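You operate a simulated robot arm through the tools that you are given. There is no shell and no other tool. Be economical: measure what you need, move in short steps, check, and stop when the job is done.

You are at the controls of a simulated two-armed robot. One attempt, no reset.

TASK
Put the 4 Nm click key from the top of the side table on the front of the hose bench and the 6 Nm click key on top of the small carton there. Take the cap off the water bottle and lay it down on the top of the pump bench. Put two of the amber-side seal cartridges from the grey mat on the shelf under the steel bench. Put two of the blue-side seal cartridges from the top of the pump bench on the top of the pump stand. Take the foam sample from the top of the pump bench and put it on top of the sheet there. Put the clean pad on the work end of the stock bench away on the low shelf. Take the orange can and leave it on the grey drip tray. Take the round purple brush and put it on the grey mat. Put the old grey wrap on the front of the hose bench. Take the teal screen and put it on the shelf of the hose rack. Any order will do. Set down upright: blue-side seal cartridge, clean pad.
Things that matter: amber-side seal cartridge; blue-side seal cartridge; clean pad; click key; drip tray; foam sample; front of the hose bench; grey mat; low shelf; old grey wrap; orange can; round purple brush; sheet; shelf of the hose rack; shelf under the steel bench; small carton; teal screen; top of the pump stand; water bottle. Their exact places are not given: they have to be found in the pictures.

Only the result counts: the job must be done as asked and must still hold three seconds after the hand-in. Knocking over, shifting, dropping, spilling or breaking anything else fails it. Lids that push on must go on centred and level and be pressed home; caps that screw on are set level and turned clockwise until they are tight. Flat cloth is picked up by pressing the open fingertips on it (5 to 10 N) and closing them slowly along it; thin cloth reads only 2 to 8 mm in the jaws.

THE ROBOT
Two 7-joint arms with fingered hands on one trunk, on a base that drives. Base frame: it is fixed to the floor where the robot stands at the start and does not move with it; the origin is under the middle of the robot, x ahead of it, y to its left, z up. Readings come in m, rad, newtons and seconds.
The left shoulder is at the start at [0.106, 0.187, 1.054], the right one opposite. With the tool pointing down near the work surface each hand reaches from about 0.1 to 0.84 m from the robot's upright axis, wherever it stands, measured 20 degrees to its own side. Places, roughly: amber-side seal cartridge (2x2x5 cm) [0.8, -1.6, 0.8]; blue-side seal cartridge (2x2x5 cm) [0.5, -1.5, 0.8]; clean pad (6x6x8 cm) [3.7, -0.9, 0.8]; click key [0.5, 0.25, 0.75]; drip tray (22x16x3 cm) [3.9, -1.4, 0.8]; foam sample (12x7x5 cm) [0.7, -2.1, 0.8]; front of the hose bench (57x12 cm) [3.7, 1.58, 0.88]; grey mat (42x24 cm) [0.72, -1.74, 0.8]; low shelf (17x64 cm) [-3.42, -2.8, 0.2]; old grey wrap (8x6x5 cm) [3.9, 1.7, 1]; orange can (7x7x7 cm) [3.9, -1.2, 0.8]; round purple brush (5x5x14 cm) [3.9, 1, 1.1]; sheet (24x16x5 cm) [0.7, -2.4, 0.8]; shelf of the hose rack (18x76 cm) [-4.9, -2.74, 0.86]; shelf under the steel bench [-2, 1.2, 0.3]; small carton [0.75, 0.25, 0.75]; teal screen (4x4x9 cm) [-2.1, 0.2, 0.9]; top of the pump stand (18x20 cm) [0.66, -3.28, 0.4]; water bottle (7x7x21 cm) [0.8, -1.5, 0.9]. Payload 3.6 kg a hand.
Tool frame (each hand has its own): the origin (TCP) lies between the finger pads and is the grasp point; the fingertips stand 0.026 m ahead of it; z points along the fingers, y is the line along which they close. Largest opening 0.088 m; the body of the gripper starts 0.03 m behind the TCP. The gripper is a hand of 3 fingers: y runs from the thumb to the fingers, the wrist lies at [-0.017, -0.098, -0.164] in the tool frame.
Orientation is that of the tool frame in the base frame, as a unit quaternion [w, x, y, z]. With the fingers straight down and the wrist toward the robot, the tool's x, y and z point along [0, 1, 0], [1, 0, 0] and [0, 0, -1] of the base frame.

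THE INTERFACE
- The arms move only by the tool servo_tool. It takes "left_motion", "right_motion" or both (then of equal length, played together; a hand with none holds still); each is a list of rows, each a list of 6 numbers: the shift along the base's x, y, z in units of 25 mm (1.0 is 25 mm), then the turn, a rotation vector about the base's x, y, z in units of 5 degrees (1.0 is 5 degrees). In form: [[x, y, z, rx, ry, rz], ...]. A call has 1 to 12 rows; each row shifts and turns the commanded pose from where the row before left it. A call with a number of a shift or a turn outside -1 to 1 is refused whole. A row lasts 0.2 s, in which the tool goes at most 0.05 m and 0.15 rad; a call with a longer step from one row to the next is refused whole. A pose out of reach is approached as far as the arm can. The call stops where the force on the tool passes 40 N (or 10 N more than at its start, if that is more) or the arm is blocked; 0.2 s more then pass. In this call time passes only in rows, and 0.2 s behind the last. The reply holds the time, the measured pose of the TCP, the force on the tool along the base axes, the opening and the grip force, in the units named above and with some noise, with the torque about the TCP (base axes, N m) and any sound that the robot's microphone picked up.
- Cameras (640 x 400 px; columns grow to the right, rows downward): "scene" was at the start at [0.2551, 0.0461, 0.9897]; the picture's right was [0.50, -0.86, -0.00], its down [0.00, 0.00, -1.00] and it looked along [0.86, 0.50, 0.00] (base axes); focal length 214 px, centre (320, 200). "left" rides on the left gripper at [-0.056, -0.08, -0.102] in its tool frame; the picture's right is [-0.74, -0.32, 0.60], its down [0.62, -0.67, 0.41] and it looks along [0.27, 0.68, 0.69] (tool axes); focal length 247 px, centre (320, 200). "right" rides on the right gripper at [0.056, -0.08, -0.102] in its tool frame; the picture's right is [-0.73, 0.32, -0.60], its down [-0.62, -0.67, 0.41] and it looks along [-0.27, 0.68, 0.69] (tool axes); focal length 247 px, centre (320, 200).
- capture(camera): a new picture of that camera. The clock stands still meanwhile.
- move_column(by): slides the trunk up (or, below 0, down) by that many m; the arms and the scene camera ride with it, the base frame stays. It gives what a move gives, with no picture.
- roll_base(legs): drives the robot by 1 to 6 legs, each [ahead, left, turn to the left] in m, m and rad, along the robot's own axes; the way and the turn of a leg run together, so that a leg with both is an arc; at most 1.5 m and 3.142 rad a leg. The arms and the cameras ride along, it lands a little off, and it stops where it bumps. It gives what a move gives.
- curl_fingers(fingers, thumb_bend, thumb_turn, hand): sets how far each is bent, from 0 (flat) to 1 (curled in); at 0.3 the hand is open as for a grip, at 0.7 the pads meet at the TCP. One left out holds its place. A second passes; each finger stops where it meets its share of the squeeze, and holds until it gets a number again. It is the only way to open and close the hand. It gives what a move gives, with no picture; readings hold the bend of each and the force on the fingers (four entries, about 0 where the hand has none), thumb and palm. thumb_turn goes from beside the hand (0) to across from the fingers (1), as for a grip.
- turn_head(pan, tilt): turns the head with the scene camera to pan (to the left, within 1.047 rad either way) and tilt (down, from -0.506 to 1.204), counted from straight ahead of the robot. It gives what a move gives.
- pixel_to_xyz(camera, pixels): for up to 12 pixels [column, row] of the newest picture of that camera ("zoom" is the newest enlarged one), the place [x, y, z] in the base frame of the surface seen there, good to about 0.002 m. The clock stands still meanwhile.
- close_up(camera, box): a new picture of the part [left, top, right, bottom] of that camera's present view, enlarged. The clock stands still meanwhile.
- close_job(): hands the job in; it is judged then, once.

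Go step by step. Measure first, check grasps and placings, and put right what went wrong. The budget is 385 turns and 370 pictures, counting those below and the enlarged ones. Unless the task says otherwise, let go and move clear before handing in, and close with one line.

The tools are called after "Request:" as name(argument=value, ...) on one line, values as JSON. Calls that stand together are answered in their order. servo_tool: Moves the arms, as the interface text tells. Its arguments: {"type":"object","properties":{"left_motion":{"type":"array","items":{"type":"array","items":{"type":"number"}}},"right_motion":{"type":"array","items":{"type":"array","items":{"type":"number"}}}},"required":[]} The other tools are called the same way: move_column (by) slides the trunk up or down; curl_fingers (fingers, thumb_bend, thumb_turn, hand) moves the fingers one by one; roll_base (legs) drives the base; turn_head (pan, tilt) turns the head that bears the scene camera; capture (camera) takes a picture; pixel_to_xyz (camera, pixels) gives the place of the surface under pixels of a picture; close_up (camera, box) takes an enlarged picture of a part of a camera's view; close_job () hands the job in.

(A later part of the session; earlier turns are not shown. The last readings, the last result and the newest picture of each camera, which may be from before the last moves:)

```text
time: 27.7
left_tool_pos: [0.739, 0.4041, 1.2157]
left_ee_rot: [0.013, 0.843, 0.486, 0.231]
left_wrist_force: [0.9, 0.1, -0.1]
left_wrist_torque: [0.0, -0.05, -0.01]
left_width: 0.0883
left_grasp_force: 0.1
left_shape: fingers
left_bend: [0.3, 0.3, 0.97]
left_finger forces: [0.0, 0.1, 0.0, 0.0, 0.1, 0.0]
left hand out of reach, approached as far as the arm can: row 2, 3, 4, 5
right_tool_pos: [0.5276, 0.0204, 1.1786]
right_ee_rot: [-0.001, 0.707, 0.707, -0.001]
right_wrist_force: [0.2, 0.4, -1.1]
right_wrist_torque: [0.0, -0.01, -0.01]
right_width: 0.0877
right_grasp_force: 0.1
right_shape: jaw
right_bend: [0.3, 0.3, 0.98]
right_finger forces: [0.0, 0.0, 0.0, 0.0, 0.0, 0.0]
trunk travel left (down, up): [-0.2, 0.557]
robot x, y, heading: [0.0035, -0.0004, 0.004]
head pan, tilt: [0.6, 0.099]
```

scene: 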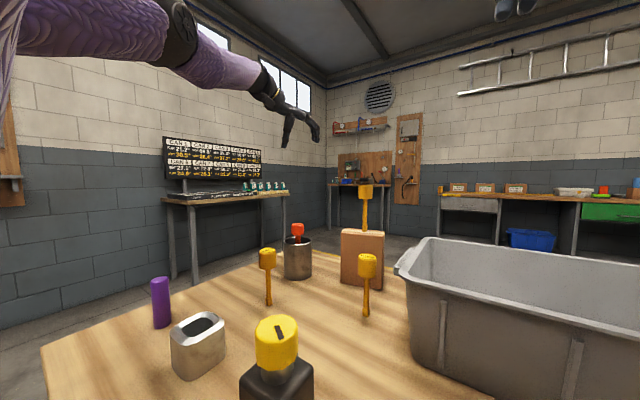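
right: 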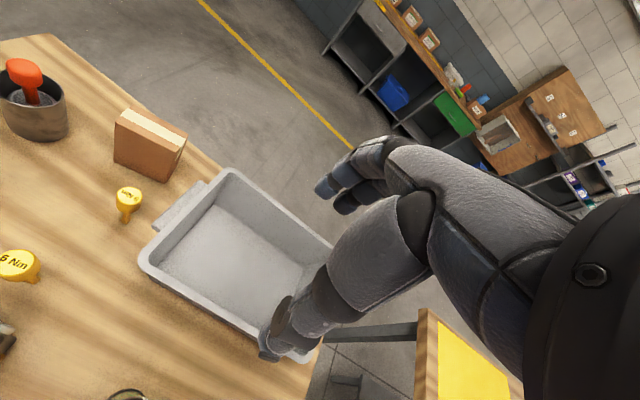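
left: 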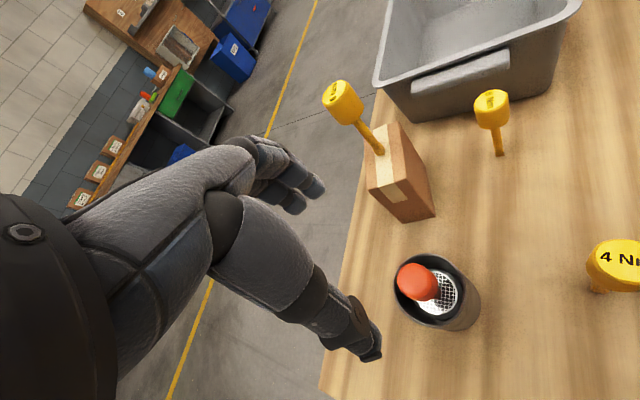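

It moved as commanded, so the target restarts from the actual pose each call. Now try pulling in.

Request:
servo_tool(left_motion=[[-0.3, -0.5, 0.3, 0, 0, 0], [-0.5, -0.5, 0.3, 0, 0, 0], [-0.7, -0.5, 0, 0, 0, 0], [-0.9, -0.5, 0, 0, 0, 0], [-1, -0.3, 0, 0, 0, 0], [-1, -0.3, 0, 0, 0, 0]])

```text
time: 29.1
left_tool_pos: [0.6298, 0.339, 1.2315]
left_ee_rot: [0.014, 0.842, 0.487, 0.232]
left_wrist_force: [-0.3, -1.4, 0.4]
left_wrist_torque: [-0.05, -0.02, 0.0]
left_width: 0.0884
left_grasp_force: 0.1
left_shape: fingers
left_bend: [0.3, 0.3, 0.97]
left_finger forces: [0.0, 0.0, 0.0, 0.1, 0.1, 0.1]
right_tool_pos: [0.5264, 0.0206, 1.1804]
right_ee_rot: [0.0, 0.708, 0.707, 0.0]
right_wrist_force: [-0.9, 0.3, -0.4]
right_wrist_torque: [0.02, 0.0, 0.0]
right_width: 0.0878
right_grasp_force: 0.1
right_shape: jaw
right_bend: [0.3, 0.3, 0.98]
right_finger forces: [0.1, 0.1, 0.0, 0.0, 0.0, 0.1]
trunk travel left (down, up): [-0.2, 0.557]
robot x, y, heading: [-0.0018, 0.0007, -0.002]
head pan, tilt: [0.6, 0.099]
```

Freed. I undo the pitch and move above the 4 Nm key.

Request:
servo_tool(left_motion=[[-0.62, 0.24, -0.4, -0.4, 0.8, 0], [-0.62, 0.24, -0.6, -0.4, 0.8, 0], [-0.62, 0.24, -0.9, -0.4, 0.8, 0], [-0.62, 0.24, -1, -0.4, 0.8, 0], [-0.62, 0.24, -1, -0.4, 0.8, 0], [-0.62, 0.24, -1, -0.4, 0.8, 0], [0, 0, -1, 0, 0, 0], [0, 0, -1, 0, 0, 0], [0, 0, -1, 0, 0, 0], [0, 0, -1, 0, 0, 0], [0, 0, -1, 0, 0, 0], [0, 0, -1, 0, 0, 0]])

Request:
capture(camera="left")

```text
time: 31.7
left_tool_pos: [0.539, 0.3769, 0.9587]
left_ee_rot: [0.0, 0.866, 0.5, 0.0]
left_wrist_force: [0.2, 0.1, -0.1]
left_wrist_torque: [0.01, 0.02, 0.03]
left_width: 0.0881
left_grasp_force: 0.1
left_shape: fingers
left_bend: [0.3, 0.3, 0.97]
left_finger forces: [0.1, 0.1, 0.0, 0.0, 0.0, 0.1]
right_tool_pos: [0.527, 0.0207, 1.1808]
right_ee_rot: [0.0, 0.707, 0.707, 0.0]
right_wrist_force: [0.4, 0.7, -0.3]
right_wrist_torque: [-0.03, 0.0, 0.01]
right_width: 0.0877
right_grasp_force: 0.1
right_shape: jaw
right_bend: [0.3, 0.3, 0.98]
right_finger forces: [0.0, 0.0, 0.0, 0.0, 0.0, 0.1]
trunk travel left (down, up): [-0.2, 0.557]
robot x, y, heading: [-0.0015, -0.0013, -0.002]
head pan, tilt: [0.6, 0.099]
```

```text
345 pictures are left
```

left: 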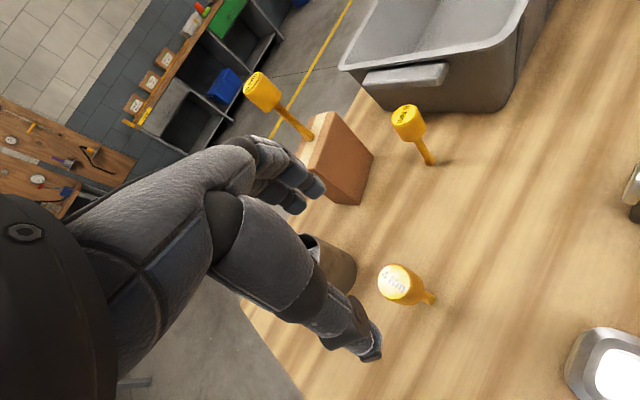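

Aligned above the 4 Nm key. Descend to 0.818, grip, and lift.

Request:
servo_tool(left_motion=[[-0.05, -0.08, -0.94, 0, 0, 0], [0, 0, -0.94, 0, 0, 0], [0, 0, -0.94, 0, 0, 0], [0, 0, -0.94, 0, 0, 0], [0, 0, -0.94, 0, 0, 0], [0, 0, -0.92, 0, 0, 0]])

Request:
curl_fingers(hand="left", fingers=0.7, thumb_bend=0.7)

Request:
servo_tool(left_motion=[[0, 0, 0.5, 0, 0, 0], [0, 0, 0.9, 0, 0, 0], [0, 0, 0.9, 0, 0, 0], [0, 0, 0.9, 0, 0, 0], [0, 0, 0.9, 0, 0, 0], [0, 0, 0.9, 0, 0, 0], [-0.3, 0, 0.9, 0, 0, 0], [-0.6, 0, 0.9, 0, 0, 0], [-0.9, 0, 0.9, 0, 0, 0], [-0.9, 0, 0.9, 0, 0, 0], [-0.9, 0, 0.9, 0, 0, 0], [-0.9, 0, 0.9, 0, 0, 0]])

Request:
turn_head(pan=0.3, tilt=0.4)

Request:
capture(camera="scene")

```text
time: 33.1
left_tool_pos: [0.5356, 0.372, 0.8192]
left_ee_rot: [0.001, 0.866, 0.5, 0.001]
left_wrist_force: [-0.3, 0.1, 0.8]
left_wrist_torque: [0.02, 0.02, 0.01]
left_width: 0.0879
left_grasp_force: 0.0
left_shape: fingers
left_bend: [0.3, 0.3, 0.97]
left_finger forces: [0.0, 0.1, 0.1, 0.0, 0.1, 0.0]
right_tool_pos: [0.527, 0.0205, 1.1801]
right_ee_rot: [0.0, 0.708, 0.707, 0.0]
right_wrist_force: [-0.4, -0.2, -0.3]
right_wrist_torque: [0.01, 0.0, -0.02]
right_width: 0.0874
right_grasp_force: 0.1
right_shape: jaw
right_bend: [0.3, 0.3, 0.98]
right_finger forces: [0.1, 0.0, 0.1, 0.0, 0.0, 0.1]
trunk travel left (down, up): [-0.2, 0.557]
robot x, y, heading: [-0.0009, -0.0015, 0.003]
head pan, tilt: [0.6, 0.099]
```

```text
time: 34.1
left_tool_pos: [0.5371, 0.3714, 0.8187]
left_ee_rot: [0.0, 0.866, 0.5, 0.001]
left_wrist_force: [0.3, -0.9, -0.1]
left_wrist_torque: [-0.02, -0.01, -0.01]
left_width: 0.0212
left_grasp_force: 10.1
left_shape: fingers
left_bend: [0.63, 0.61, 0.95]
left_finger forces: [0.0, 10.4, 0.0, 0.1, 10.8, 0.0]
right_tool_pos: [0.5268, 0.02, 1.1817]
right_ee_rot: [0.0, 0.707, 0.707, 0.001]
right_wrist_force: [-0.4, 0.1, -0.5]
right_wrist_torque: [-0.03, 0.0, 0.01]
right_width: 0.0877
right_grasp_force: 0.0
right_shape: jaw
right_bend: [0.3, 0.3, 0.98]
right_finger forces: [0.0, 0.0, 0.0, 0.0, 0.0, 0.0]
trunk travel left (down, up): [-0.2, 0.557]
robot x, y, heading: [-0.0014, 0.0035, 0.0]
head pan, tilt: [0.6, 0.099]
```

```text
time: 36.7
left_tool_pos: [0.4225, 0.3745, 1.0783]
left_ee_rot: [-0.001, 0.866, 0.5, -0.001]
left_wrist_force: [0.4, 0.4, -1.1]
left_wrist_torque: [-0.01, 0.03, 0.01]
left_width: 0.0208
left_grasp_force: 10.3
left_shape: fingers
left_bend: [0.63, 0.62, 0.95]
left_finger forces: [0.0, 10.4, 0.0, 0.1, 10.6, 0.0]
right_tool_pos: [0.5256, 0.02, 1.18]
right_ee_rot: [0.0, 0.707, 0.707, 0.0]
right_wrist_force: [-0.2, 0.9, 0.7]
right_wrist_torque: [0.01, -0.01, 0.0]
right_width: 0.0877
right_grasp_force: 0.1
right_shape: jaw
right_bend: [0.3, 0.3, 0.98]
right_finger forces: [0.1, 0.1, 0.1, 0.0, 0.0, 0.1]
trunk travel left (down, up): [-0.2, 0.557]
robot x, y, heading: [0.0, -0.0017, -0.001]
head pan, tilt: [0.6, 0.099]
```

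```text
time: 37.5
left_tool_pos: [0.4239, 0.3756, 1.0766]
left_ee_rot: [-0.001, 0.866, 0.5, -0.001]
left_wrist_force: [-0.3, -0.1, -1.7]
left_wrist_torque: [-0.02, -0.02, 0.02]
left_width: 0.0208
left_grasp_force: 10.6
left_shape: fingers
left_bend: [0.63, 0.62, 0.95]
left_finger forces: [0.0, 10.4, 0.0, 0.0, 10.6, 0.0]
right_tool_pos: [0.5271, 0.0203, 1.1794]
right_ee_rot: [0.0, 0.707, 0.708, 0.0]
right_wrist_force: [1.1, -0.6, 0.6]
right_wrist_torque: [0.02, 0.01, -0.01]
right_width: 0.0876
right_grasp_force: 0.1
right_shape: jaw
right_bend: [0.3, 0.3, 0.98]
right_finger forces: [0.1, 0.0, 0.1, 0.0, 0.1, 0.1]
trunk travel left (down, up): [-0.2, 0.557]
robot x, y, heading: [0.0021, 0.0016, 0.002]
head pan, tilt: [0.3, 0.4]
```

```text
344 pictures are left
```

scene: 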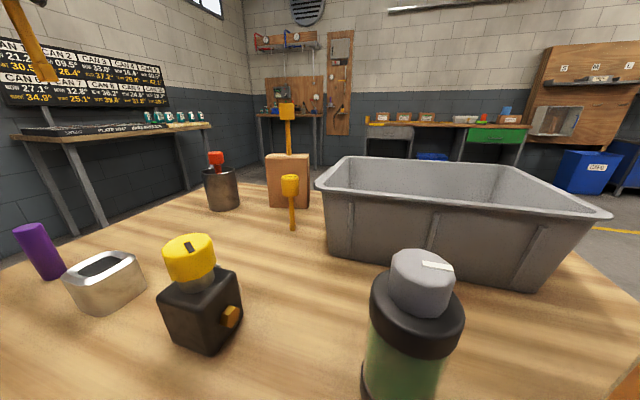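

The 4 Nm key is in the left hand and the 6 Nm key stands on the carton. Now I survey the room to plan driving.

Request:
turn_head(pan=0.25, tilt=0.1)

Request:
capture(camera="scene")

Request:
pixel_to_xyz(camera="scene", pixels=[[60, 230], [110, 310], [210, 215], [265, 175], [310, 178], [318, 230], [262, 225], [380, 185], [430, 245], [520, 200], [560, 260], [300, 255]])

Request:
turn_head(pan=-0.75, tilt=0.2)

Request:
capture(camera="scene")

```text
time: 38.3
left_tool_pos: [0.4236, 0.3748, 1.0771]
left_ee_rot: [0.0, 0.866, 0.5, 0.0]
left_wrist_force: [-0.1, -0.1, -0.7]
left_wrist_torque: [-0.06, 0.01, -0.05]
left_width: 0.021
left_grasp_force: 10.4
left_shape: fingers
left_bend: [0.63, 0.62, 0.95]
left_finger forces: [0.1, 10.5, 0.1, 0.0, 10.6, 0.0]
right_tool_pos: [0.5278, 0.02, 1.1811]
right_ee_rot: [0.001, 0.707, 0.707, 0.0]
right_wrist_force: [0.3, -0.2, 0.3]
right_wrist_torque: [-0.01, -0.03, 0.01]
right_width: 0.0877
right_grasp_force: 0.0
right_shape: jaw
right_bend: [0.3, 0.3, 0.98]
right_finger forces: [0.1, 0.0, 0.0, 0.0, 0.0, 0.1]
trunk travel left (down, up): [-0.2, 0.557]
robot x, y, heading: [0.0024, 0.0035, 0.001]
head pan, tilt: [0.25, 0.099]
```

```text
343 pictures are left
```

scene: 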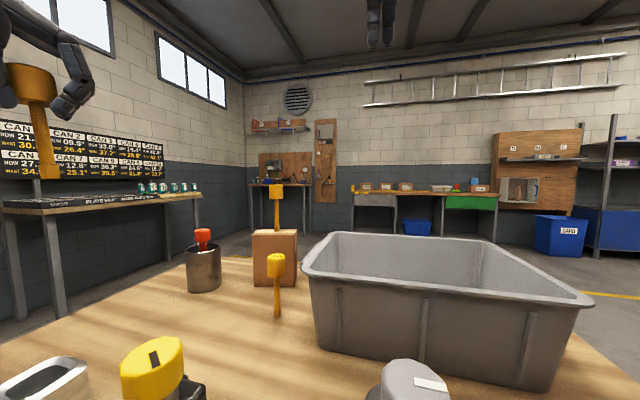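

```text
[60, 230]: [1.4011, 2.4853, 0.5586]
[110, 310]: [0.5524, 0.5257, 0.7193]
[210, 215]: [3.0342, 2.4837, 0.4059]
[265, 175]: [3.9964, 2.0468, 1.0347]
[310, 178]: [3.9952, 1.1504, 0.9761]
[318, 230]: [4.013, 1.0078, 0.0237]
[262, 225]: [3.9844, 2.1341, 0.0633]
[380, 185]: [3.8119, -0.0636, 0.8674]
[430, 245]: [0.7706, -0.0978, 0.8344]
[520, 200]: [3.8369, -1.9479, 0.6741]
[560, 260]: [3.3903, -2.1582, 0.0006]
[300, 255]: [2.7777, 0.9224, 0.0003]
```

```text
time: 39.6
left_tool_pos: [0.4237, 0.3751, 1.0779]
left_ee_rot: [0.0, 0.866, 0.499, 0.0]
left_wrist_force: [0.0, -0.4, -1.2]
left_wrist_torque: [0.0, -0.02, 0.03]
left_width: 0.0206
left_grasp_force: 10.2
left_shape: fingers
left_bend: [0.63, 0.62, 0.95]
left_finger forces: [0.0, 10.4, 0.0, 0.0, 10.6, 0.1]
right_tool_pos: [0.5269, 0.02, 1.1807]
right_ee_rot: [0.0, 0.707, 0.707, 0.001]
right_wrist_force: [0.6, 0.4, 0.1]
right_wrist_torque: [-0.01, 0.02, 0.01]
right_width: 0.0876
right_grasp_force: 0.2
right_shape: jaw
right_bend: [0.3, 0.3, 0.98]
right_finger forces: [0.0, 0.0, 0.0, 0.0, 0.1, 0.0]
trunk travel left (down, up): [-0.2, 0.557]
robot x, y, heading: [0.0029, -0.0015, 0.001]
head pan, tilt: [-0.75, 0.201]
```

```text
342 pictures are left
```

scene: 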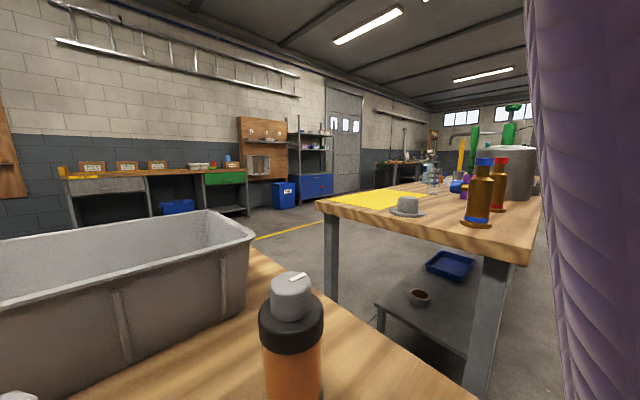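

I see the hose bench at x≈3.6–4.0, y≈1.1–2.1. I check the left side before sidestepping round the table.

Request:
turn_head(pan=1.04, tilt=0.35)

Request:
capture(camera="scene")

Request:
pixel_to_xyz(camera="scene", pixels=[[100, 250], [200, 200], [300, 180], [400, 180], [450, 200], [500, 210], [550, 190], [350, 250], [250, 300], [150, 330], [420, 160], [500, 150]])

```text
time: 41.4
left_tool_pos: [0.4233, 0.3763, 1.0768]
left_ee_rot: [0.0, 0.866, 0.501, 0.0]
left_wrist_force: [0.7, 0.7, -1.1]
left_wrist_torque: [-0.02, 0.0, 0.01]
left_width: 0.0208
left_grasp_force: 10.2
left_shape: fingers
left_bend: [0.63, 0.62, 0.95]
left_finger forces: [0.0, 10.4, 0.1, 0.0, 10.6, 0.0]
right_tool_pos: [0.527, 0.0195, 1.1795]
right_ee_rot: [0.0, 0.707, 0.707, 0.0]
right_wrist_force: [-1.2, 0.2, -0.6]
right_wrist_torque: [0.01, 0.01, -0.03]
right_width: 0.0876
right_grasp_force: 0.0
right_shape: jaw
right_bend: [0.3, 0.3, 0.98]
right_finger forces: [0.0, 0.1, 0.1, 0.1, 0.0, 0.1]
trunk travel left (down, up): [-0.2, 0.557]
robot x, y, heading: [-0.0031, 0.002, 0.001]
head pan, tilt: [1.04, 0.351]
```

```text
341 pictures are left
```

scene: 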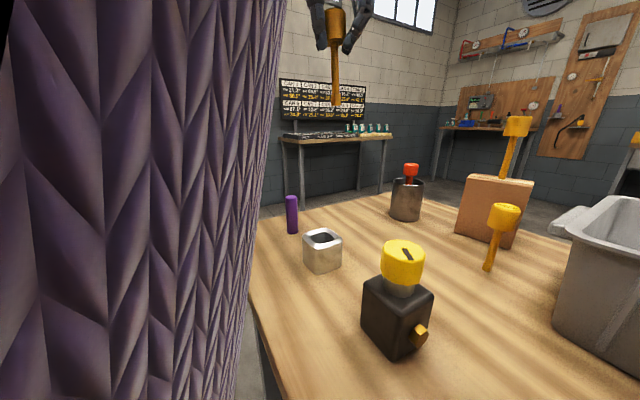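

```text
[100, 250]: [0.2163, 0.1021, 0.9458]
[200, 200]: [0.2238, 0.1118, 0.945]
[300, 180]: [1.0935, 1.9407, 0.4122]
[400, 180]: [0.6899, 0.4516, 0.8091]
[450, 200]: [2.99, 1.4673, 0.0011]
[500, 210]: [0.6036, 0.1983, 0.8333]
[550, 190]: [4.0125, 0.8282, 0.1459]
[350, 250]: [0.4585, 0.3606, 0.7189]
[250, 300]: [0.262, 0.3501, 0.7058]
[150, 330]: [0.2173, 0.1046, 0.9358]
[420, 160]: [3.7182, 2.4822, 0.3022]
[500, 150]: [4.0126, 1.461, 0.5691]
```

I back off and turn left to see the free floor ahead.

Request:
roll_base(legs=[[-0.35, 0, 0], [0, 0, 1.2]])

Request:
turn_head(pan=0, tilt=0.25)

Request:
capture(camera="scene")

Request:
pixel_to_xyz(camera="scene", pixels=[[100, 300], [200, 280], [320, 250], [450, 250], [550, 270], [320, 350], [200, 350], [450, 350], [80, 220], [560, 200], [320, 220], [400, 220]])

```text
time: 46.7
left_tool_pos: [-0.5543, 0.5309, 1.0778]
left_ee_rot: [0.0, 0.432, 0.902, -0.001]
left_wrist_force: [0.3, -0.8, -0.3]
left_wrist_torque: [0.02, -0.06, 0.03]
left_width: 0.0201
left_grasp_force: 10.1
left_shape: fingers
left_bend: [0.64, 0.62, 0.95]
left_finger forces: [0.0, 10.0, 0.0, 0.1, 10.1, 0.0]
right_tool_pos: [-0.1858, 0.4991, 1.18]
right_ee_rot: [0.0, 0.185, 0.983, -0.001]
right_wrist_force: [0.3, 0.3, 0.2]
right_wrist_torque: [-0.03, 0.01, 0.01]
right_width: 0.0879
right_grasp_force: 0.1
right_shape: jaw
right_bend: [0.3, 0.3, 0.98]
right_finger forces: [0.0, 0.0, 0.0, 0.0, 0.0, 0.1]
trunk travel left (down, up): [-0.2, 0.557]
robot x, y, heading: [-0.3595, 0.0008, 1.206]
head pan, tilt: [1.04, 0.351]
```

```text
time: 48.0
left_tool_pos: [-0.5543, 0.5305, 1.0774]
left_ee_rot: [-0.001, 0.432, 0.902, 0.0]
left_wrist_force: [0.2, -0.1, -0.4]
left_wrist_torque: [-0.02, 0.03, 0.03]
left_width: 0.0201
left_grasp_force: 10.0
left_shape: fingers
left_bend: [0.64, 0.62, 0.95]
left_finger forces: [0.1, 9.8, 0.0, 0.0, 10.1, 0.1]
right_tool_pos: [-0.1859, 0.499, 1.1804]
right_ee_rot: [0.0, 0.185, 0.983, 0.0]
right_wrist_force: [-0.5, -0.2, 0.8]
right_wrist_torque: [-0.02, 0.0, 0.0]
right_width: 0.0878
right_grasp_force: 0.0
right_shape: jaw
right_bend: [0.3, 0.3, 0.98]
right_finger forces: [0.0, 0.0, 0.1, 0.1, 0.1, 0.0]
trunk travel left (down, up): [-0.2, 0.557]
robot x, y, heading: [-0.3595, -0.0052, 1.199]
head pan, tilt: [0.0, 0.25]
```

```text
340 pictures are left
```

scene: 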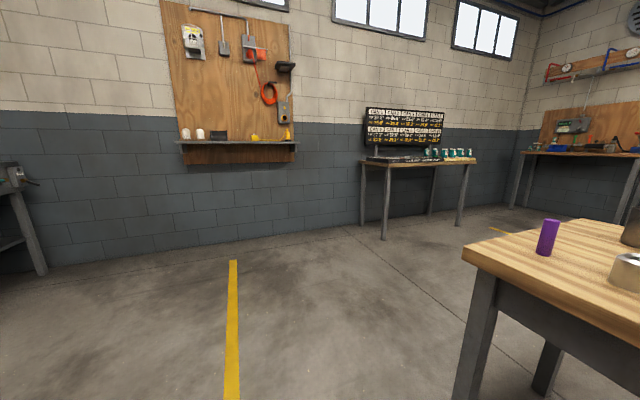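

```text
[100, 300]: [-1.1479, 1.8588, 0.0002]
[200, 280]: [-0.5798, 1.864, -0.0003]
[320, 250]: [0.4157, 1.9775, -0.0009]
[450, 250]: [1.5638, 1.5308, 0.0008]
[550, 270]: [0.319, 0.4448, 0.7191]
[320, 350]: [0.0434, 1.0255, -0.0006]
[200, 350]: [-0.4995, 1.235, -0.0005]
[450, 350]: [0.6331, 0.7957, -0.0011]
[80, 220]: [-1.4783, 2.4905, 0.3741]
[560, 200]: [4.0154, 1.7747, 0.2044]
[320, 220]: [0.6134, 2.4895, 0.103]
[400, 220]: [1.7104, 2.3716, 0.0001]
```

Floor is clear to (0,1.25). I drive round the table corner and stop before the hose bench.

Request:
roll_base(legs=[[1.26, 0.21, 0], [0, 0, -1.2], [1.4, 0, 0], [1.4, 0.15, 0]])

Request:
turn_head(pan=0, tilt=0.1)

Request:
capture(camera="scene")

```text
time: 70.9
left_tool_pos: [3.1455, 1.9493, 1.0772]
left_ee_rot: [0.0, 0.853, 0.523, 0.0]
left_wrist_force: [0.5, 1.0, -0.9]
left_wrist_torque: [-0.01, -0.03, -0.01]
left_width: 0.0197
left_grasp_force: 9.6
left_shape: fingers
left_bend: [0.64, 0.63, 0.95]
left_finger forces: [0.0, 9.5, 0.1, 0.1, 9.5, 0.1]
right_tool_pos: [3.2691, 1.6004, 1.1805]
right_ee_rot: [0.0, 0.689, 0.725, 0.0]
right_wrist_force: [-0.5, 0.3, -0.6]
right_wrist_torque: [0.03, 0.02, -0.01]
right_width: 0.0877
right_grasp_force: 0.1
right_shape: jaw
right_bend: [0.3, 0.3, 0.98]
right_finger forces: [0.1, 0.1, 0.0, 0.0, 0.1, 0.0]
trunk travel left (down, up): [-0.2, 0.557]
robot x, y, heading: [2.7446, 1.5518, 0.052]
head pan, tilt: [0.0, 0.25]
```

```text
time: 71.6
left_tool_pos: [3.1454, 1.9501, 1.0777]
left_ee_rot: [0.0, 0.853, 0.522, 0.0]
left_wrist_force: [0.9, -0.1, -1.4]
left_wrist_torque: [0.0, 0.0, 0.01]
left_width: 0.0198
left_grasp_force: 9.3
left_shape: fingers
left_bend: [0.64, 0.63, 0.95]
left_finger forces: [0.1, 9.5, 0.0, 0.1, 9.6, 0.0]
right_tool_pos: [3.2676, 1.6, 1.1789]
right_ee_rot: [0.0, 0.689, 0.725, 0.0]
right_wrist_force: [0.4, -0.7, 0.2]
right_wrist_torque: [0.02, -0.01, 0.0]
right_width: 0.0877
right_grasp_force: 0.1
right_shape: jaw
right_bend: [0.3, 0.3, 0.98]
right_finger forces: [0.0, 0.0, 0.0, 0.0, 0.1, 0.0]
trunk travel left (down, up): [-0.2, 0.557]
robot x, y, heading: [2.746, 1.5532, 0.05]
head pan, tilt: [0.0, 0.099]
```

```text
339 pictures are left
```

scene: 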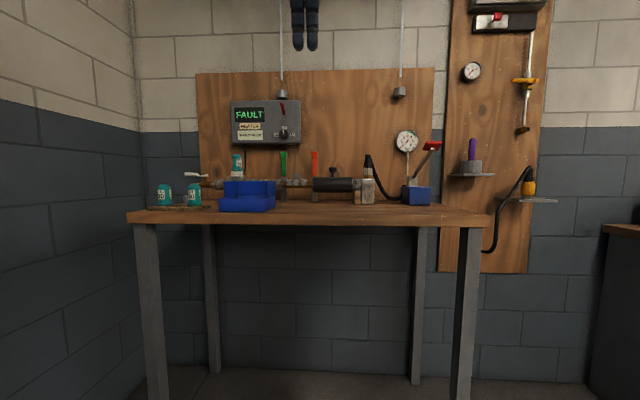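

I am 0.9 m from the hose bench. I take a close-up to identify the old grey wrap and the layout, and measure the front strip.

Request:
close_up(camera="scene", box=[120, 130, 560, 240])

Request:
close_up(camera="scene", box=[280, 140, 400, 215])

Request:
pixel_to_xyz(camera="scene", pixels=[[140, 213], [300, 215], [470, 218], [250, 190], [335, 185], [368, 190], [472, 168], [473, 145], [415, 192], [530, 200], [300, 205], [240, 185]])

```text
1.45 times, centred on (340, 185) of scene
```

zoom: 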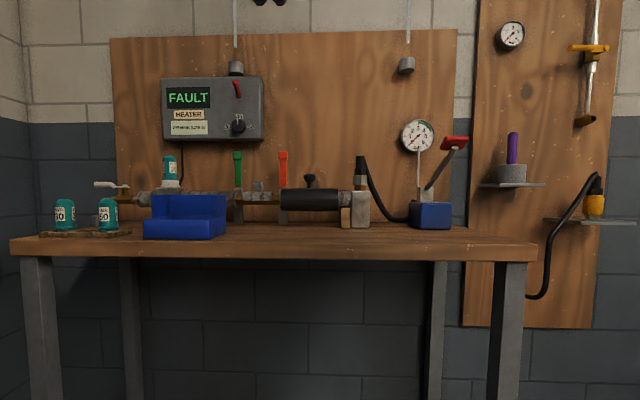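

```text
5.33 times, centred on (340, 178) of scene
```

zoom: 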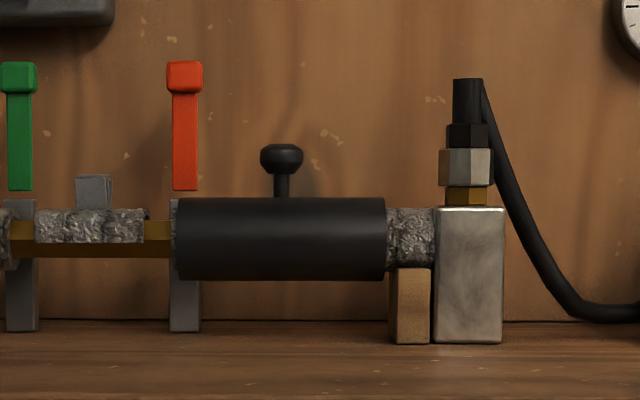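

```text
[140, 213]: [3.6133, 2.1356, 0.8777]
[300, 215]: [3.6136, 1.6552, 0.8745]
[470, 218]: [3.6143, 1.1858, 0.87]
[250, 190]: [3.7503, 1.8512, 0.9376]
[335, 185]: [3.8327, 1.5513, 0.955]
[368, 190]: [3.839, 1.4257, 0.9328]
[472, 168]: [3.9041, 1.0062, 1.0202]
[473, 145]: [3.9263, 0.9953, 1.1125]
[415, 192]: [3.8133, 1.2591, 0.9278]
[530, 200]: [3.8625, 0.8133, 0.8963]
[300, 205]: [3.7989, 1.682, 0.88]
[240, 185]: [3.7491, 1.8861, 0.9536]
```

The wrap looks like the crinkled saddle with the grey tab at zoom (92,190), resting on the pipe between green and red valves. I measure it.

Request:
pixel_to_xyz(camera="zoom", pixels=[[93, 180], [78, 190], [110, 190], [93, 203], [90, 225], [40, 225], [143, 225], [157, 230], [20, 130], [185, 130], [280, 160], [90, 250]])

Request:
roll_base(legs=[[0, 0, -0.05], [0.35, -0.05, 0]])

Request:
turn_head(pan=0.0, tilt=0.25)

Request:
capture(camera="scene")

```text
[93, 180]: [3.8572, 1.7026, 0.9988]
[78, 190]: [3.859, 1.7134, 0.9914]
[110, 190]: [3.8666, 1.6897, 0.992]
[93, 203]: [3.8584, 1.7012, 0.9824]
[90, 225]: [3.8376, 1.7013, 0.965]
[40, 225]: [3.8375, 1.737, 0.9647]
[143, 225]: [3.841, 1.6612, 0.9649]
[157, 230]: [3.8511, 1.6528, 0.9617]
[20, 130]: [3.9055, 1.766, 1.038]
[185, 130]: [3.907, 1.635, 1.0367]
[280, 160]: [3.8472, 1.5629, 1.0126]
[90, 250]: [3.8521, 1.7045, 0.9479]
```

```text
time: 74.3
left_tool_pos: [3.52, 1.879, 1.0766]
left_ee_rot: [0.0, 0.866, 0.5, 0.0]
left_wrist_force: [-0.1, 0.4, -1.4]
left_wrist_torque: [0.01, 0.0, -0.03]
left_width: 0.0199
left_grasp_force: 9.1
left_shape: fingers
left_bend: [0.64, 0.63, 0.95]
left_finger forces: [0.0, 9.5, 0.0, 0.0, 9.6, 0.1]
right_tool_pos: [3.6225, 1.5232, 1.1796]
right_ee_rot: [0.0, 0.708, 0.706, -0.001]
right_wrist_force: [-0.4, -0.4, 0.3]
right_wrist_torque: [-0.01, 0.0, -0.06]
right_width: 0.0876
right_grasp_force: 0.1
right_shape: jaw
right_bend: [0.3, 0.3, 0.98]
right_finger forces: [0.0, 0.0, 0.1, 0.0, 0.1, 0.0]
trunk travel left (down, up): [-0.2, 0.557]
robot x, y, heading: [3.0937, 1.5035, -0.003]
head pan, tilt: [0.0, 0.099]
```

```text
time: 75.0
left_tool_pos: [3.5191, 1.8801, 1.0782]
left_ee_rot: [0.002, 0.866, 0.5, 0.0]
left_wrist_force: [0.0, -0.2, -1.6]
left_wrist_torque: [-0.02, 0.0, 0.0]
left_width: 0.0199
left_grasp_force: 9.4
left_shape: fingers
left_bend: [0.64, 0.63, 0.95]
left_finger forces: [0.0, 9.5, 0.0, 0.1, 9.5, 0.1]
right_tool_pos: [3.6229, 1.5228, 1.1808]
right_ee_rot: [0.0, 0.708, 0.707, 0.0]
right_wrist_force: [-0.9, -0.7, 0.5]
right_wrist_torque: [-0.03, 0.01, 0.02]
right_width: 0.0875
right_grasp_force: 0.0
right_shape: jaw
right_bend: [0.3, 0.3, 0.98]
right_finger forces: [0.0, 0.0, 0.0, 0.1, 0.0, 0.1]
trunk travel left (down, up): [-0.2, 0.557]
robot x, y, heading: [3.0973, 1.5012, 0.001]
head pan, tilt: [0.0, 0.25]
```

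```text
336 pictures are left
```

scene: 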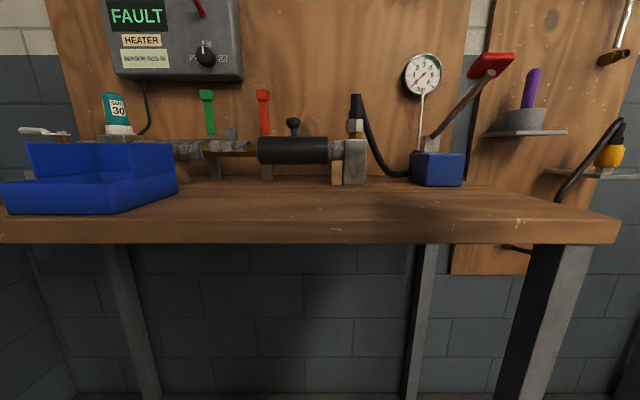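

Front strip lies at x≈3.64–3.76, y≈1.30–1.87; the blue bin stands at its left end. I shift right a bit, retract the right hand and bring the key over (3.68, 1.38).

Request:
roll_base(legs=[[0.05, -0.15, 0]])

Request:
servo_tool(left_motion=[[0, 0, 0, 0, 0, 0], [0, 0, 0, 0, 0, 0], [0, 0, 0, 0, 0, 0], [0.3, -0.6, 0, 0, 0, 0], [0.5, -1, 0, 0, 0, 0], [0.5, -1, 0, 0, 0, 0], [0.5, -1, 0, 0, 0, 0], [0.5, -1, 0, 0, 0, 0], [0.5, -1, 0, 0, 0, 0], [0.5, -1, 0, 0, 0, 0], [0.5, -1, 0, 0, 0, 0], [0.5, -1, 0, 0, 0, 0]], right_motion=[[-1, -1, 0, 0, 0, 0], [-1, -1, 0, 0, 0, 0], [-1, -1, 0, 0, 0, 0], [-1, -1, 0, 0, 0, 0], [-1, -1, 0, 0, 0, 0], [0, -1, 0, 0, 0, 0], [0, -1, 0, 0, 0, 0], [0, -1, 0, 0, 0, 0], [0, 0, 0, 0, 0, 0], [0, 0, 0, 0, 0, 0], [0, 0, 0, 0, 0, 0], [0, 0, 0, 0, 0, 0]])

Request:
capture(camera="scene")

```text
time: 76.4
left_tool_pos: [3.5664, 1.7322, 1.0771]
left_ee_rot: [0.0, 0.864, 0.503, 0.0]
left_wrist_force: [0.0, -0.9, -0.5]
left_wrist_torque: [0.03, 0.05, 0.01]
left_width: 0.02
left_grasp_force: 9.5
left_shape: fingers
left_bend: [0.64, 0.63, 0.95]
left_finger forces: [0.0, 9.5, 0.0, 0.1, 9.6, 0.0]
right_tool_pos: [3.6715, 1.3772, 1.1813]
right_ee_rot: [0.0, 0.705, 0.709, 0.0]
right_wrist_force: [-0.4, -0.5, 0.5]
right_wrist_torque: [0.02, -0.01, -0.01]
right_width: 0.0878
right_grasp_force: 0.1
right_shape: jaw
right_bend: [0.3, 0.3, 0.98]
right_finger forces: [0.0, 0.1, 0.1, 0.1, 0.0, 0.0]
trunk travel left (down, up): [-0.2, 0.557]
robot x, y, heading: [3.1456, 1.3536, 0.005]
head pan, tilt: [0.0, 0.25]
```

```text
time: 79.0
left_tool_pos: [3.6744, 1.5167, 1.0761]
left_ee_rot: [0.001, 0.865, 0.503, 0.0]
left_wrist_force: [0.1, 0.8, -1.3]
left_wrist_torque: [0.03, -0.01, -0.03]
left_width: 0.0194
left_grasp_force: 9.4
left_shape: fingers
left_bend: [0.64, 0.63, 0.95]
left_finger forces: [0.0, 9.4, 0.0, 0.0, 9.2, 0.0]
right_tool_pos: [3.5483, 1.1776, 1.1785]
right_ee_rot: [0.0, 0.705, 0.709, 0.0]
right_wrist_force: [0.8, -1.1, 0.7]
right_wrist_torque: [-0.02, -0.01, 0.0]
right_width: 0.0874
right_grasp_force: 0.1
right_shape: jaw
right_bend: [0.3, 0.3, 0.98]
right_finger forces: [0.1, 0.1, 0.0, 0.1, 0.0, 0.0]
trunk travel left (down, up): [-0.2, 0.557]
robot x, y, heading: [3.147, 1.3558, 0.009]
head pan, tilt: [0.0, 0.25]
```

```text
335 pictures are left
```

scene: 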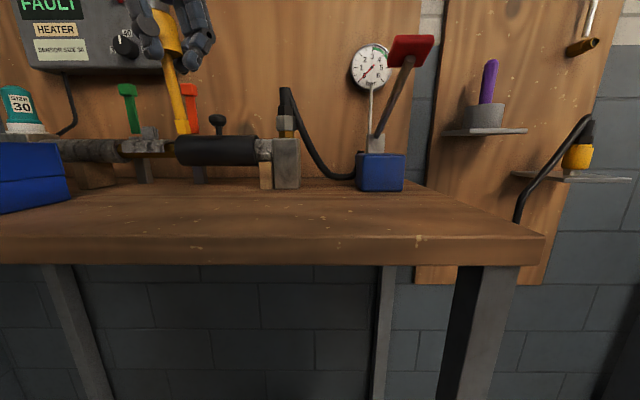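

The key hangs almost vertical. I move to (3.68, 1.40) and lower to just above the bench.

Request:
servo_tool(left_motion=[[0.1, -1, 0, 0, 0, 0], [0.1, -1, 0, 0, 0, 0], [0, -1, 0, 0, 0, 0], [0, -1, -0.4, 0, 0, 0], [0, -0.7, -0.8, 0, 0, 0], [0, 0, -0.8, 0, 0, 0], [0, 0, -0.8, 0, 0, 0], [0, 0, -0.8, 0, 0, 0]])

Request:
close_up(camera="scene", box=[200, 60, 400, 260])

```text
time: 80.8
left_tool_pos: [3.6777, 1.4014, 0.9861]
left_ee_rot: [0.0, 0.865, 0.502, 0.0]
left_wrist_force: [-0.3, 0.4, -1.2]
left_wrist_torque: [-0.01, 0.04, 0.01]
left_width: 0.0191
left_grasp_force: 8.7
left_shape: fingers
left_bend: [0.64, 0.63, 0.95]
left_finger forces: [0.1, 9.1, 0.0, 0.1, 9.1, 0.0]
right_tool_pos: [3.5474, 1.1771, 1.179]
right_ee_rot: [0.0, 0.705, 0.709, 0.0]
right_wrist_force: [-0.6, 0.9, 0.0]
right_wrist_torque: [0.01, -0.02, -0.01]
right_width: 0.0875
right_grasp_force: 0.1
right_shape: jaw
right_bend: [0.3, 0.3, 0.98]
right_finger forces: [0.0, 0.0, 0.0, 0.0, 0.0, 0.0]
trunk travel left (down, up): [-0.2, 0.557]
robot x, y, heading: [3.1457, 1.3553, 0.011]
head pan, tilt: [0.0, 0.25]
```

```text
2.00 times, centred on (300, 160) of scene
```

zoom: 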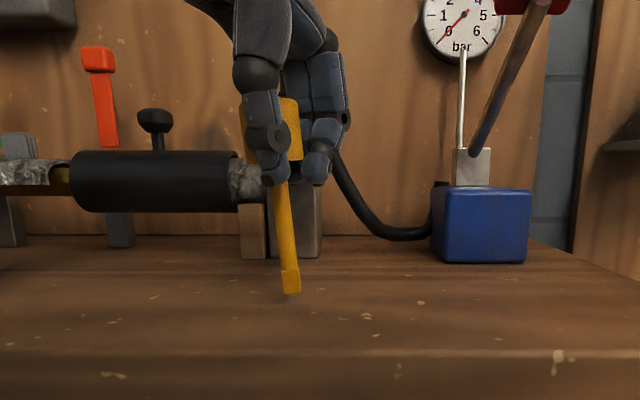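

The key leans about 3° with its top toward +y. I check the depth tilt.

Request:
pixel_to_xyz(camera="zoom", pixels=[[281, 195], [282, 205], [283, 215], [284, 225], [285, 235], [286, 245], [287, 255], [288, 265], [289, 280], [290, 290], [250, 300], [330, 310]])

```text
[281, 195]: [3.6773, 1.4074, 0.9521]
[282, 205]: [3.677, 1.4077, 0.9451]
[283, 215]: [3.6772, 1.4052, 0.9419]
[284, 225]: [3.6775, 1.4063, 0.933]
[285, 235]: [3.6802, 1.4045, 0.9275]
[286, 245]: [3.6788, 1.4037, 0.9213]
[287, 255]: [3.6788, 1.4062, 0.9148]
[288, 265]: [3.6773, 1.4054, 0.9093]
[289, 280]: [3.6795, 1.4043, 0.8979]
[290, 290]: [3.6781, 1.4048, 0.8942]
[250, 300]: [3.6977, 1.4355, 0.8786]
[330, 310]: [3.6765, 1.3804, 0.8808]
```

I straighten it (+3° about x, +1° about y) and lower to contact.

Request:
servo_tool(left_motion=[[0, 0, 0, 0.3, 0.2, 0], [0, 0, -0.2, 0.28, 0, 0], [0, 0, -0.1, 0, 0, 0], [0, 0, -0.07, 0, 0, 0], [0, 0, -0.05, 0, 0, 0]])

Request:
close_up(camera="scene", box=[240, 100, 340, 220])

```text
time: 82.0
left_tool_pos: [3.678, 1.3993, 0.9764]
left_ee_rot: [-0.026, 0.864, 0.502, 0.005]
left_wrist_force: [-0.1, -0.5, 1.2]
left_wrist_torque: [0.01, 0.0, -0.05]
left_width: 0.0193
left_grasp_force: 9.1
left_shape: fingers
left_bend: [0.64, 0.63, 0.95]
left_finger forces: [0.0, 9.1, 0.0, 0.1, 9.1, 0.1]
right_tool_pos: [3.5473, 1.178, 1.1782]
right_ee_rot: [0.001, 0.705, 0.709, 0.0]
right_wrist_force: [0.3, -0.2, -0.6]
right_wrist_torque: [-0.02, -0.02, -0.01]
right_width: 0.0877
right_grasp_force: 0.0
right_shape: jaw
right_bend: [0.3, 0.3, 0.98]
right_finger forces: [0.1, 0.0, 0.1, 0.1, 0.0, 0.0]
trunk travel left (down, up): [-0.2, 0.557]
robot x, y, heading: [3.1443, 1.3545, 0.004]
head pan, tilt: [0.0, 0.25]
```

```text
3.33 times, centred on (290, 160) of scene
```

zoom: 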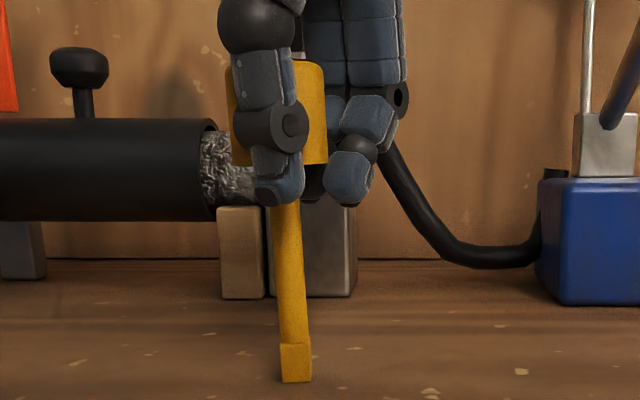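

Contact reached, nearly vertical. I release in small steps.

Request:
curl_fingers(hand="left", fingers=0.61, thumb_bend=0.58)

Request:
curl_fingers(hand="left", fingers=0.55, thumb_bend=0.53)

Request:
close_up(camera="scene", box=[240, 100, 340, 220])

```text
time: 83.0
left_tool_pos: [3.679, 1.4006, 0.9759]
left_ee_rot: [-0.026, 0.865, 0.502, 0.005]
left_wrist_force: [-0.1, -0.2, 0.0]
left_wrist_torque: [-0.03, -0.02, -0.01]
left_width: 0.0257
left_grasp_force: 0.3
left_shape: fingers
left_bend: [0.61, 0.57, 0.97]
left_finger forces: [0.1, 0.6, 0.1, 0.1, 0.4, 0.0]
right_tool_pos: [3.5474, 1.1774, 1.1786]
right_ee_rot: [0.0, 0.705, 0.709, -0.001]
right_wrist_force: [0.2, 0.1, 0.4]
right_wrist_torque: [-0.02, 0.0, 0.0]
right_width: 0.0879
right_grasp_force: 0.1
right_shape: jaw
right_bend: [0.3, 0.3, 0.98]
right_finger forces: [0.1, 0.1, 0.0, 0.1, 0.0, 0.0]
trunk travel left (down, up): [-0.2, 0.557]
robot x, y, heading: [3.144, 1.3536, 0.004]
head pan, tilt: [0.0, 0.25]
```

```text
time: 84.0
left_tool_pos: [3.6789, 1.4004, 0.9766]
left_ee_rot: [-0.026, 0.864, 0.503, 0.005]
left_wrist_force: [0.0, -0.2, 0.6]
left_wrist_torque: [0.03, 0.01, -0.02]
left_width: 0.0354
left_grasp_force: 0.0
left_shape: fingers
left_bend: [0.55, 0.53, 0.97]
left_finger forces: [0.1, 0.0, 0.0, 0.0, 0.0, 0.0]
right_tool_pos: [3.5471, 1.1776, 1.179]
right_ee_rot: [0.0, 0.705, 0.709, 0.0]
right_wrist_force: [-0.3, 1.6, 0.0]
right_wrist_torque: [-0.03, -0.02, -0.03]
right_width: 0.0877
right_grasp_force: 0.1
right_shape: jaw
right_bend: [0.3, 0.3, 0.98]
right_finger forces: [0.0, 0.0, 0.0, 0.1, 0.0, 0.0]
trunk travel left (down, up): [-0.2, 0.557]
robot x, y, heading: [3.1472, 1.3581, 0.007]
head pan, tilt: [0.0, 0.25]
```

```text
3.33 times, centred on (290, 160) of scene
```

zoom: 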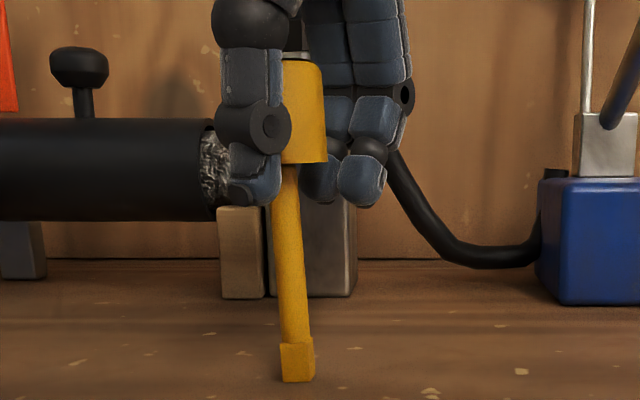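

The key stands freely. I open, rise, and reposition toward the wrap.

Request:
curl_fingers(hand="left", fingers=0.3, thumb_bend=0.3)

Request:
servo_tool(left_motion=[[0, 0, 0.7, 0, 0, 0], [0, 0, 1, 0, 0, 0], [0, 0, 1, 0, 0, 0], [0, 0, 1, -0.3, -0.2, 0], [0, 0, 1, -0.28, 0, 0], [-0.5, 0, 0, 0, 0, 1], [-0.5, 0.5, 0, 0, 0, 1], [0, 1, 0, 0, 0, 1], [0, 1, 0, 0, 0, 1], [0, 1, 0, 0, 0, 1], [0, 1, 0, 0, 0, 1]])

Request:
roll_base(legs=[[0.05, 0.18, 0]])

Request:
capture(camera="left")

Request:
capture(camera="scene")

```text
time: 85.0
left_tool_pos: [3.6793, 1.4013, 0.9763]
left_ee_rot: [-0.026, 0.864, 0.502, 0.005]
left_wrist_force: [0.3, -0.2, -0.3]
left_wrist_torque: [-0.01, 0.03, 0.02]
left_width: 0.0879
left_grasp_force: 0.0
left_shape: fingers
left_bend: [0.3, 0.3, 0.97]
left_finger forces: [0.0, 0.0, 0.0, 0.0, 0.0, 0.0]
right_tool_pos: [3.5491, 1.1784, 1.1803]
right_ee_rot: [0.0, 0.705, 0.709, 0.0]
right_wrist_force: [0.0, 0.1, 0.3]
right_wrist_torque: [-0.04, -0.05, 0.02]
right_width: 0.0878
right_grasp_force: 0.1
right_shape: jaw
right_bend: [0.3, 0.3, 0.98]
right_finger forces: [0.0, 0.0, 0.1, 0.0, 0.0, 0.1]
trunk travel left (down, up): [-0.2, 0.557]
robot x, y, heading: [3.1441, 1.3573, 0.005]
head pan, tilt: [0.0, 0.25]
```

```text
time: 87.4
left_tool_pos: [3.6555, 1.5143, 1.0936]
left_ee_rot: [0.0, 0.704, 0.71, -0.001]
left_wrist_force: [0.4, 0.3, -0.6]
left_wrist_torque: [-0.01, 0.02, 0.0]
left_width: 0.0882
left_grasp_force: 0.0
left_shape: fingers
left_bend: [0.3, 0.3, 0.97]
left_finger forces: [0.0, 0.1, 0.1, 0.0, 0.1, 0.0]
right_tool_pos: [3.5475, 1.1771, 1.1795]
right_ee_rot: [0.0, 0.705, 0.709, 0.0]
right_wrist_force: [-0.2, 0.1, -0.4]
right_wrist_torque: [-0.03, 0.0, 0.01]
right_width: 0.0879
right_grasp_force: 0.0
right_shape: jaw
right_bend: [0.3, 0.3, 0.98]
right_finger forces: [0.0, 0.0, 0.0, 0.1, 0.0, 0.0]
trunk travel left (down, up): [-0.2, 0.557]
robot x, y, heading: [3.1481, 1.3586, 0.011]
head pan, tilt: [0.0, 0.25]
```

```text
time: 88.9
left_tool_pos: [3.7048, 1.699, 1.0934]
left_ee_rot: [0.001, 0.703, 0.711, 0.0]
left_wrist_force: [0.2, 0.0, -0.1]
left_wrist_torque: [-0.03, -0.02, 0.0]
left_width: 0.0881
left_grasp_force: 0.1
left_shape: fingers
left_bend: [0.3, 0.3, 0.97]
left_finger forces: [0.0, 0.1, 0.0, 0.0, 0.0, 0.0]
right_tool_pos: [3.5989, 1.3616, 1.1784]
right_ee_rot: [0.001, 0.703, 0.711, -0.001]
right_wrist_force: [0.1, 0.8, 0.8]
right_wrist_torque: [0.0, 0.04, -0.01]
right_width: 0.0878
right_grasp_force: 0.1
right_shape: jaw
right_bend: [0.3, 0.3, 0.98]
right_finger forces: [0.0, 0.0, 0.1, 0.1, 0.0, 0.1]
trunk travel left (down, up): [-0.2, 0.557]
robot x, y, heading: [3.1925, 1.5405, 0.009]
head pan, tilt: [0.0, 0.25]
```

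```text
331 pictures are left
```

left: 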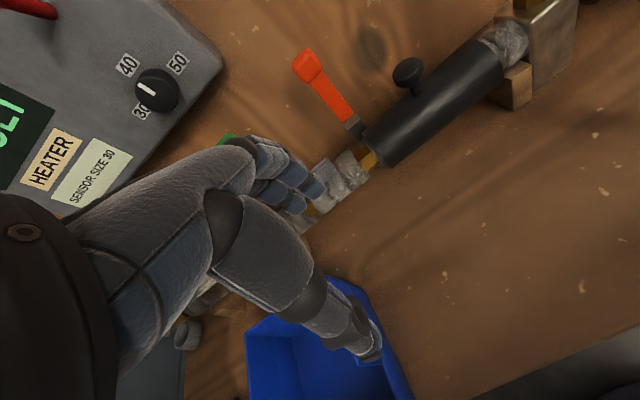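

```text
330 pictures are left
```

scene: 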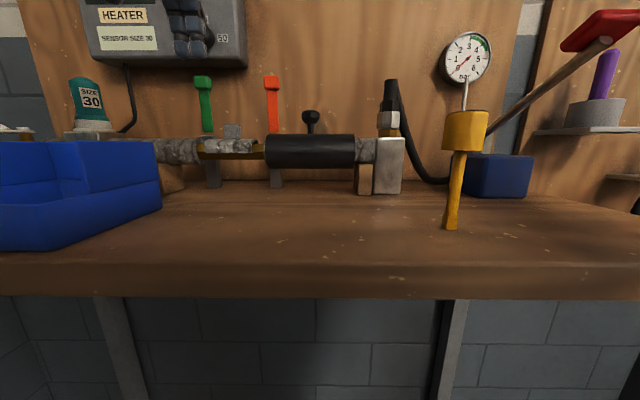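

The key stands on the bench front. I measure the heater box and wrap from close before lowering the hand.

Request:
pixel_to_xyz(camera="scene", pixels=[[240, 60], [150, 62], [205, 100], [272, 100], [231, 128], [231, 136], [200, 146], [255, 146], [228, 150], [240, 20], [150, 150], [60, 245]])

Request:
close_up(camera="left", box=[240, 110, 420, 250])

Request:
close_up(camera="scene", box=[160, 90, 300, 190])

```text
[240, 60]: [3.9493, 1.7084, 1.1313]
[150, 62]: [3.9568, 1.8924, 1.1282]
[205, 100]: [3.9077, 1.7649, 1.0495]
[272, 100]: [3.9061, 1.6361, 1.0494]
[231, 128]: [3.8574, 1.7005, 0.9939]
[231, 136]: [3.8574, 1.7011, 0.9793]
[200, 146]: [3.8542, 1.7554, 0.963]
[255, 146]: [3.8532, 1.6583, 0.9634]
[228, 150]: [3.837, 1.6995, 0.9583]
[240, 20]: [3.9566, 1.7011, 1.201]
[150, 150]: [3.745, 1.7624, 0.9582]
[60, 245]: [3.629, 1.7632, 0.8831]
```

```text
2.86 times, centred on (330, 180) of left
```

zoom: 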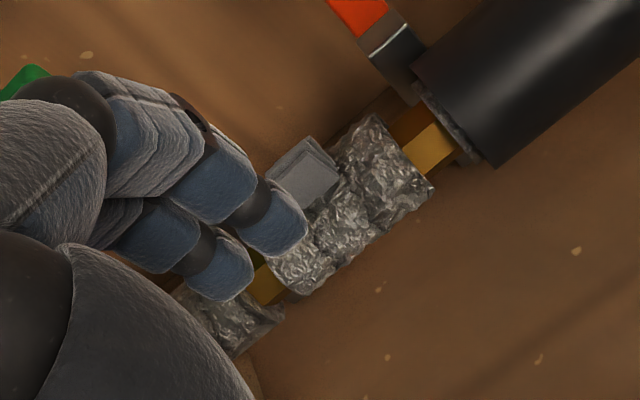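

```text
4.00 times, centred on (230, 140) of scene
```

zoom: 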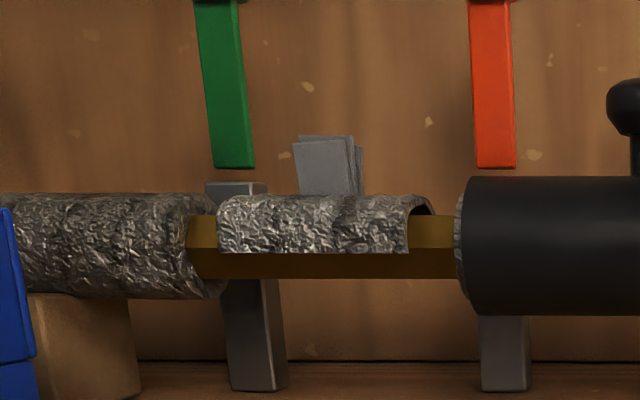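

The wrap is a thin half shell (y 1.66–1.745, crest z 0.98) with a grey tab on top. I measure the tab thickness from the hand camera.

Request:
pixel_to_xyz(camera="left", pixels=[[326.5, 159], [324, 162], [330, 162], [325, 168], [332, 170], [318, 168], [322, 175], [345, 165], [355, 155], [362, 172], [341, 190]])

Request:
pixel_to_xyz(camera="zoom", pixels=[[325, 138], [325, 165], [355, 160], [358, 175], [310, 150], [345, 185], [430, 205], [415, 240], [230, 240], [300, 200]])

```text
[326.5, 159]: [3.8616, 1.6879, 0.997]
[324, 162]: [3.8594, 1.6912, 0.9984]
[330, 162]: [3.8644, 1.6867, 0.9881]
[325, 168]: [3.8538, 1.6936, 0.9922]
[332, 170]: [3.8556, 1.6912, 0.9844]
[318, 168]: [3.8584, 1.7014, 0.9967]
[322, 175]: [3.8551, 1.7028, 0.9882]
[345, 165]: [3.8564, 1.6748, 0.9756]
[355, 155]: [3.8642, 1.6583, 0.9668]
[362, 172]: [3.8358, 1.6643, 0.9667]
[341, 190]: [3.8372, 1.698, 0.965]
```

```text
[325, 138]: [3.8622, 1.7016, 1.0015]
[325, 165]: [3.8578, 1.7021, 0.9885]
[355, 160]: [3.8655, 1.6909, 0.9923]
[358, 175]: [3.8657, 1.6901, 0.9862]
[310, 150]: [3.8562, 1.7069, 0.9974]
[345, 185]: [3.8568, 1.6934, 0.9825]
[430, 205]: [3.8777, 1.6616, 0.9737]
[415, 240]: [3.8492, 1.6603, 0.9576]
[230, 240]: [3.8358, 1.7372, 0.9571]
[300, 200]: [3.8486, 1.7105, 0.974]
```

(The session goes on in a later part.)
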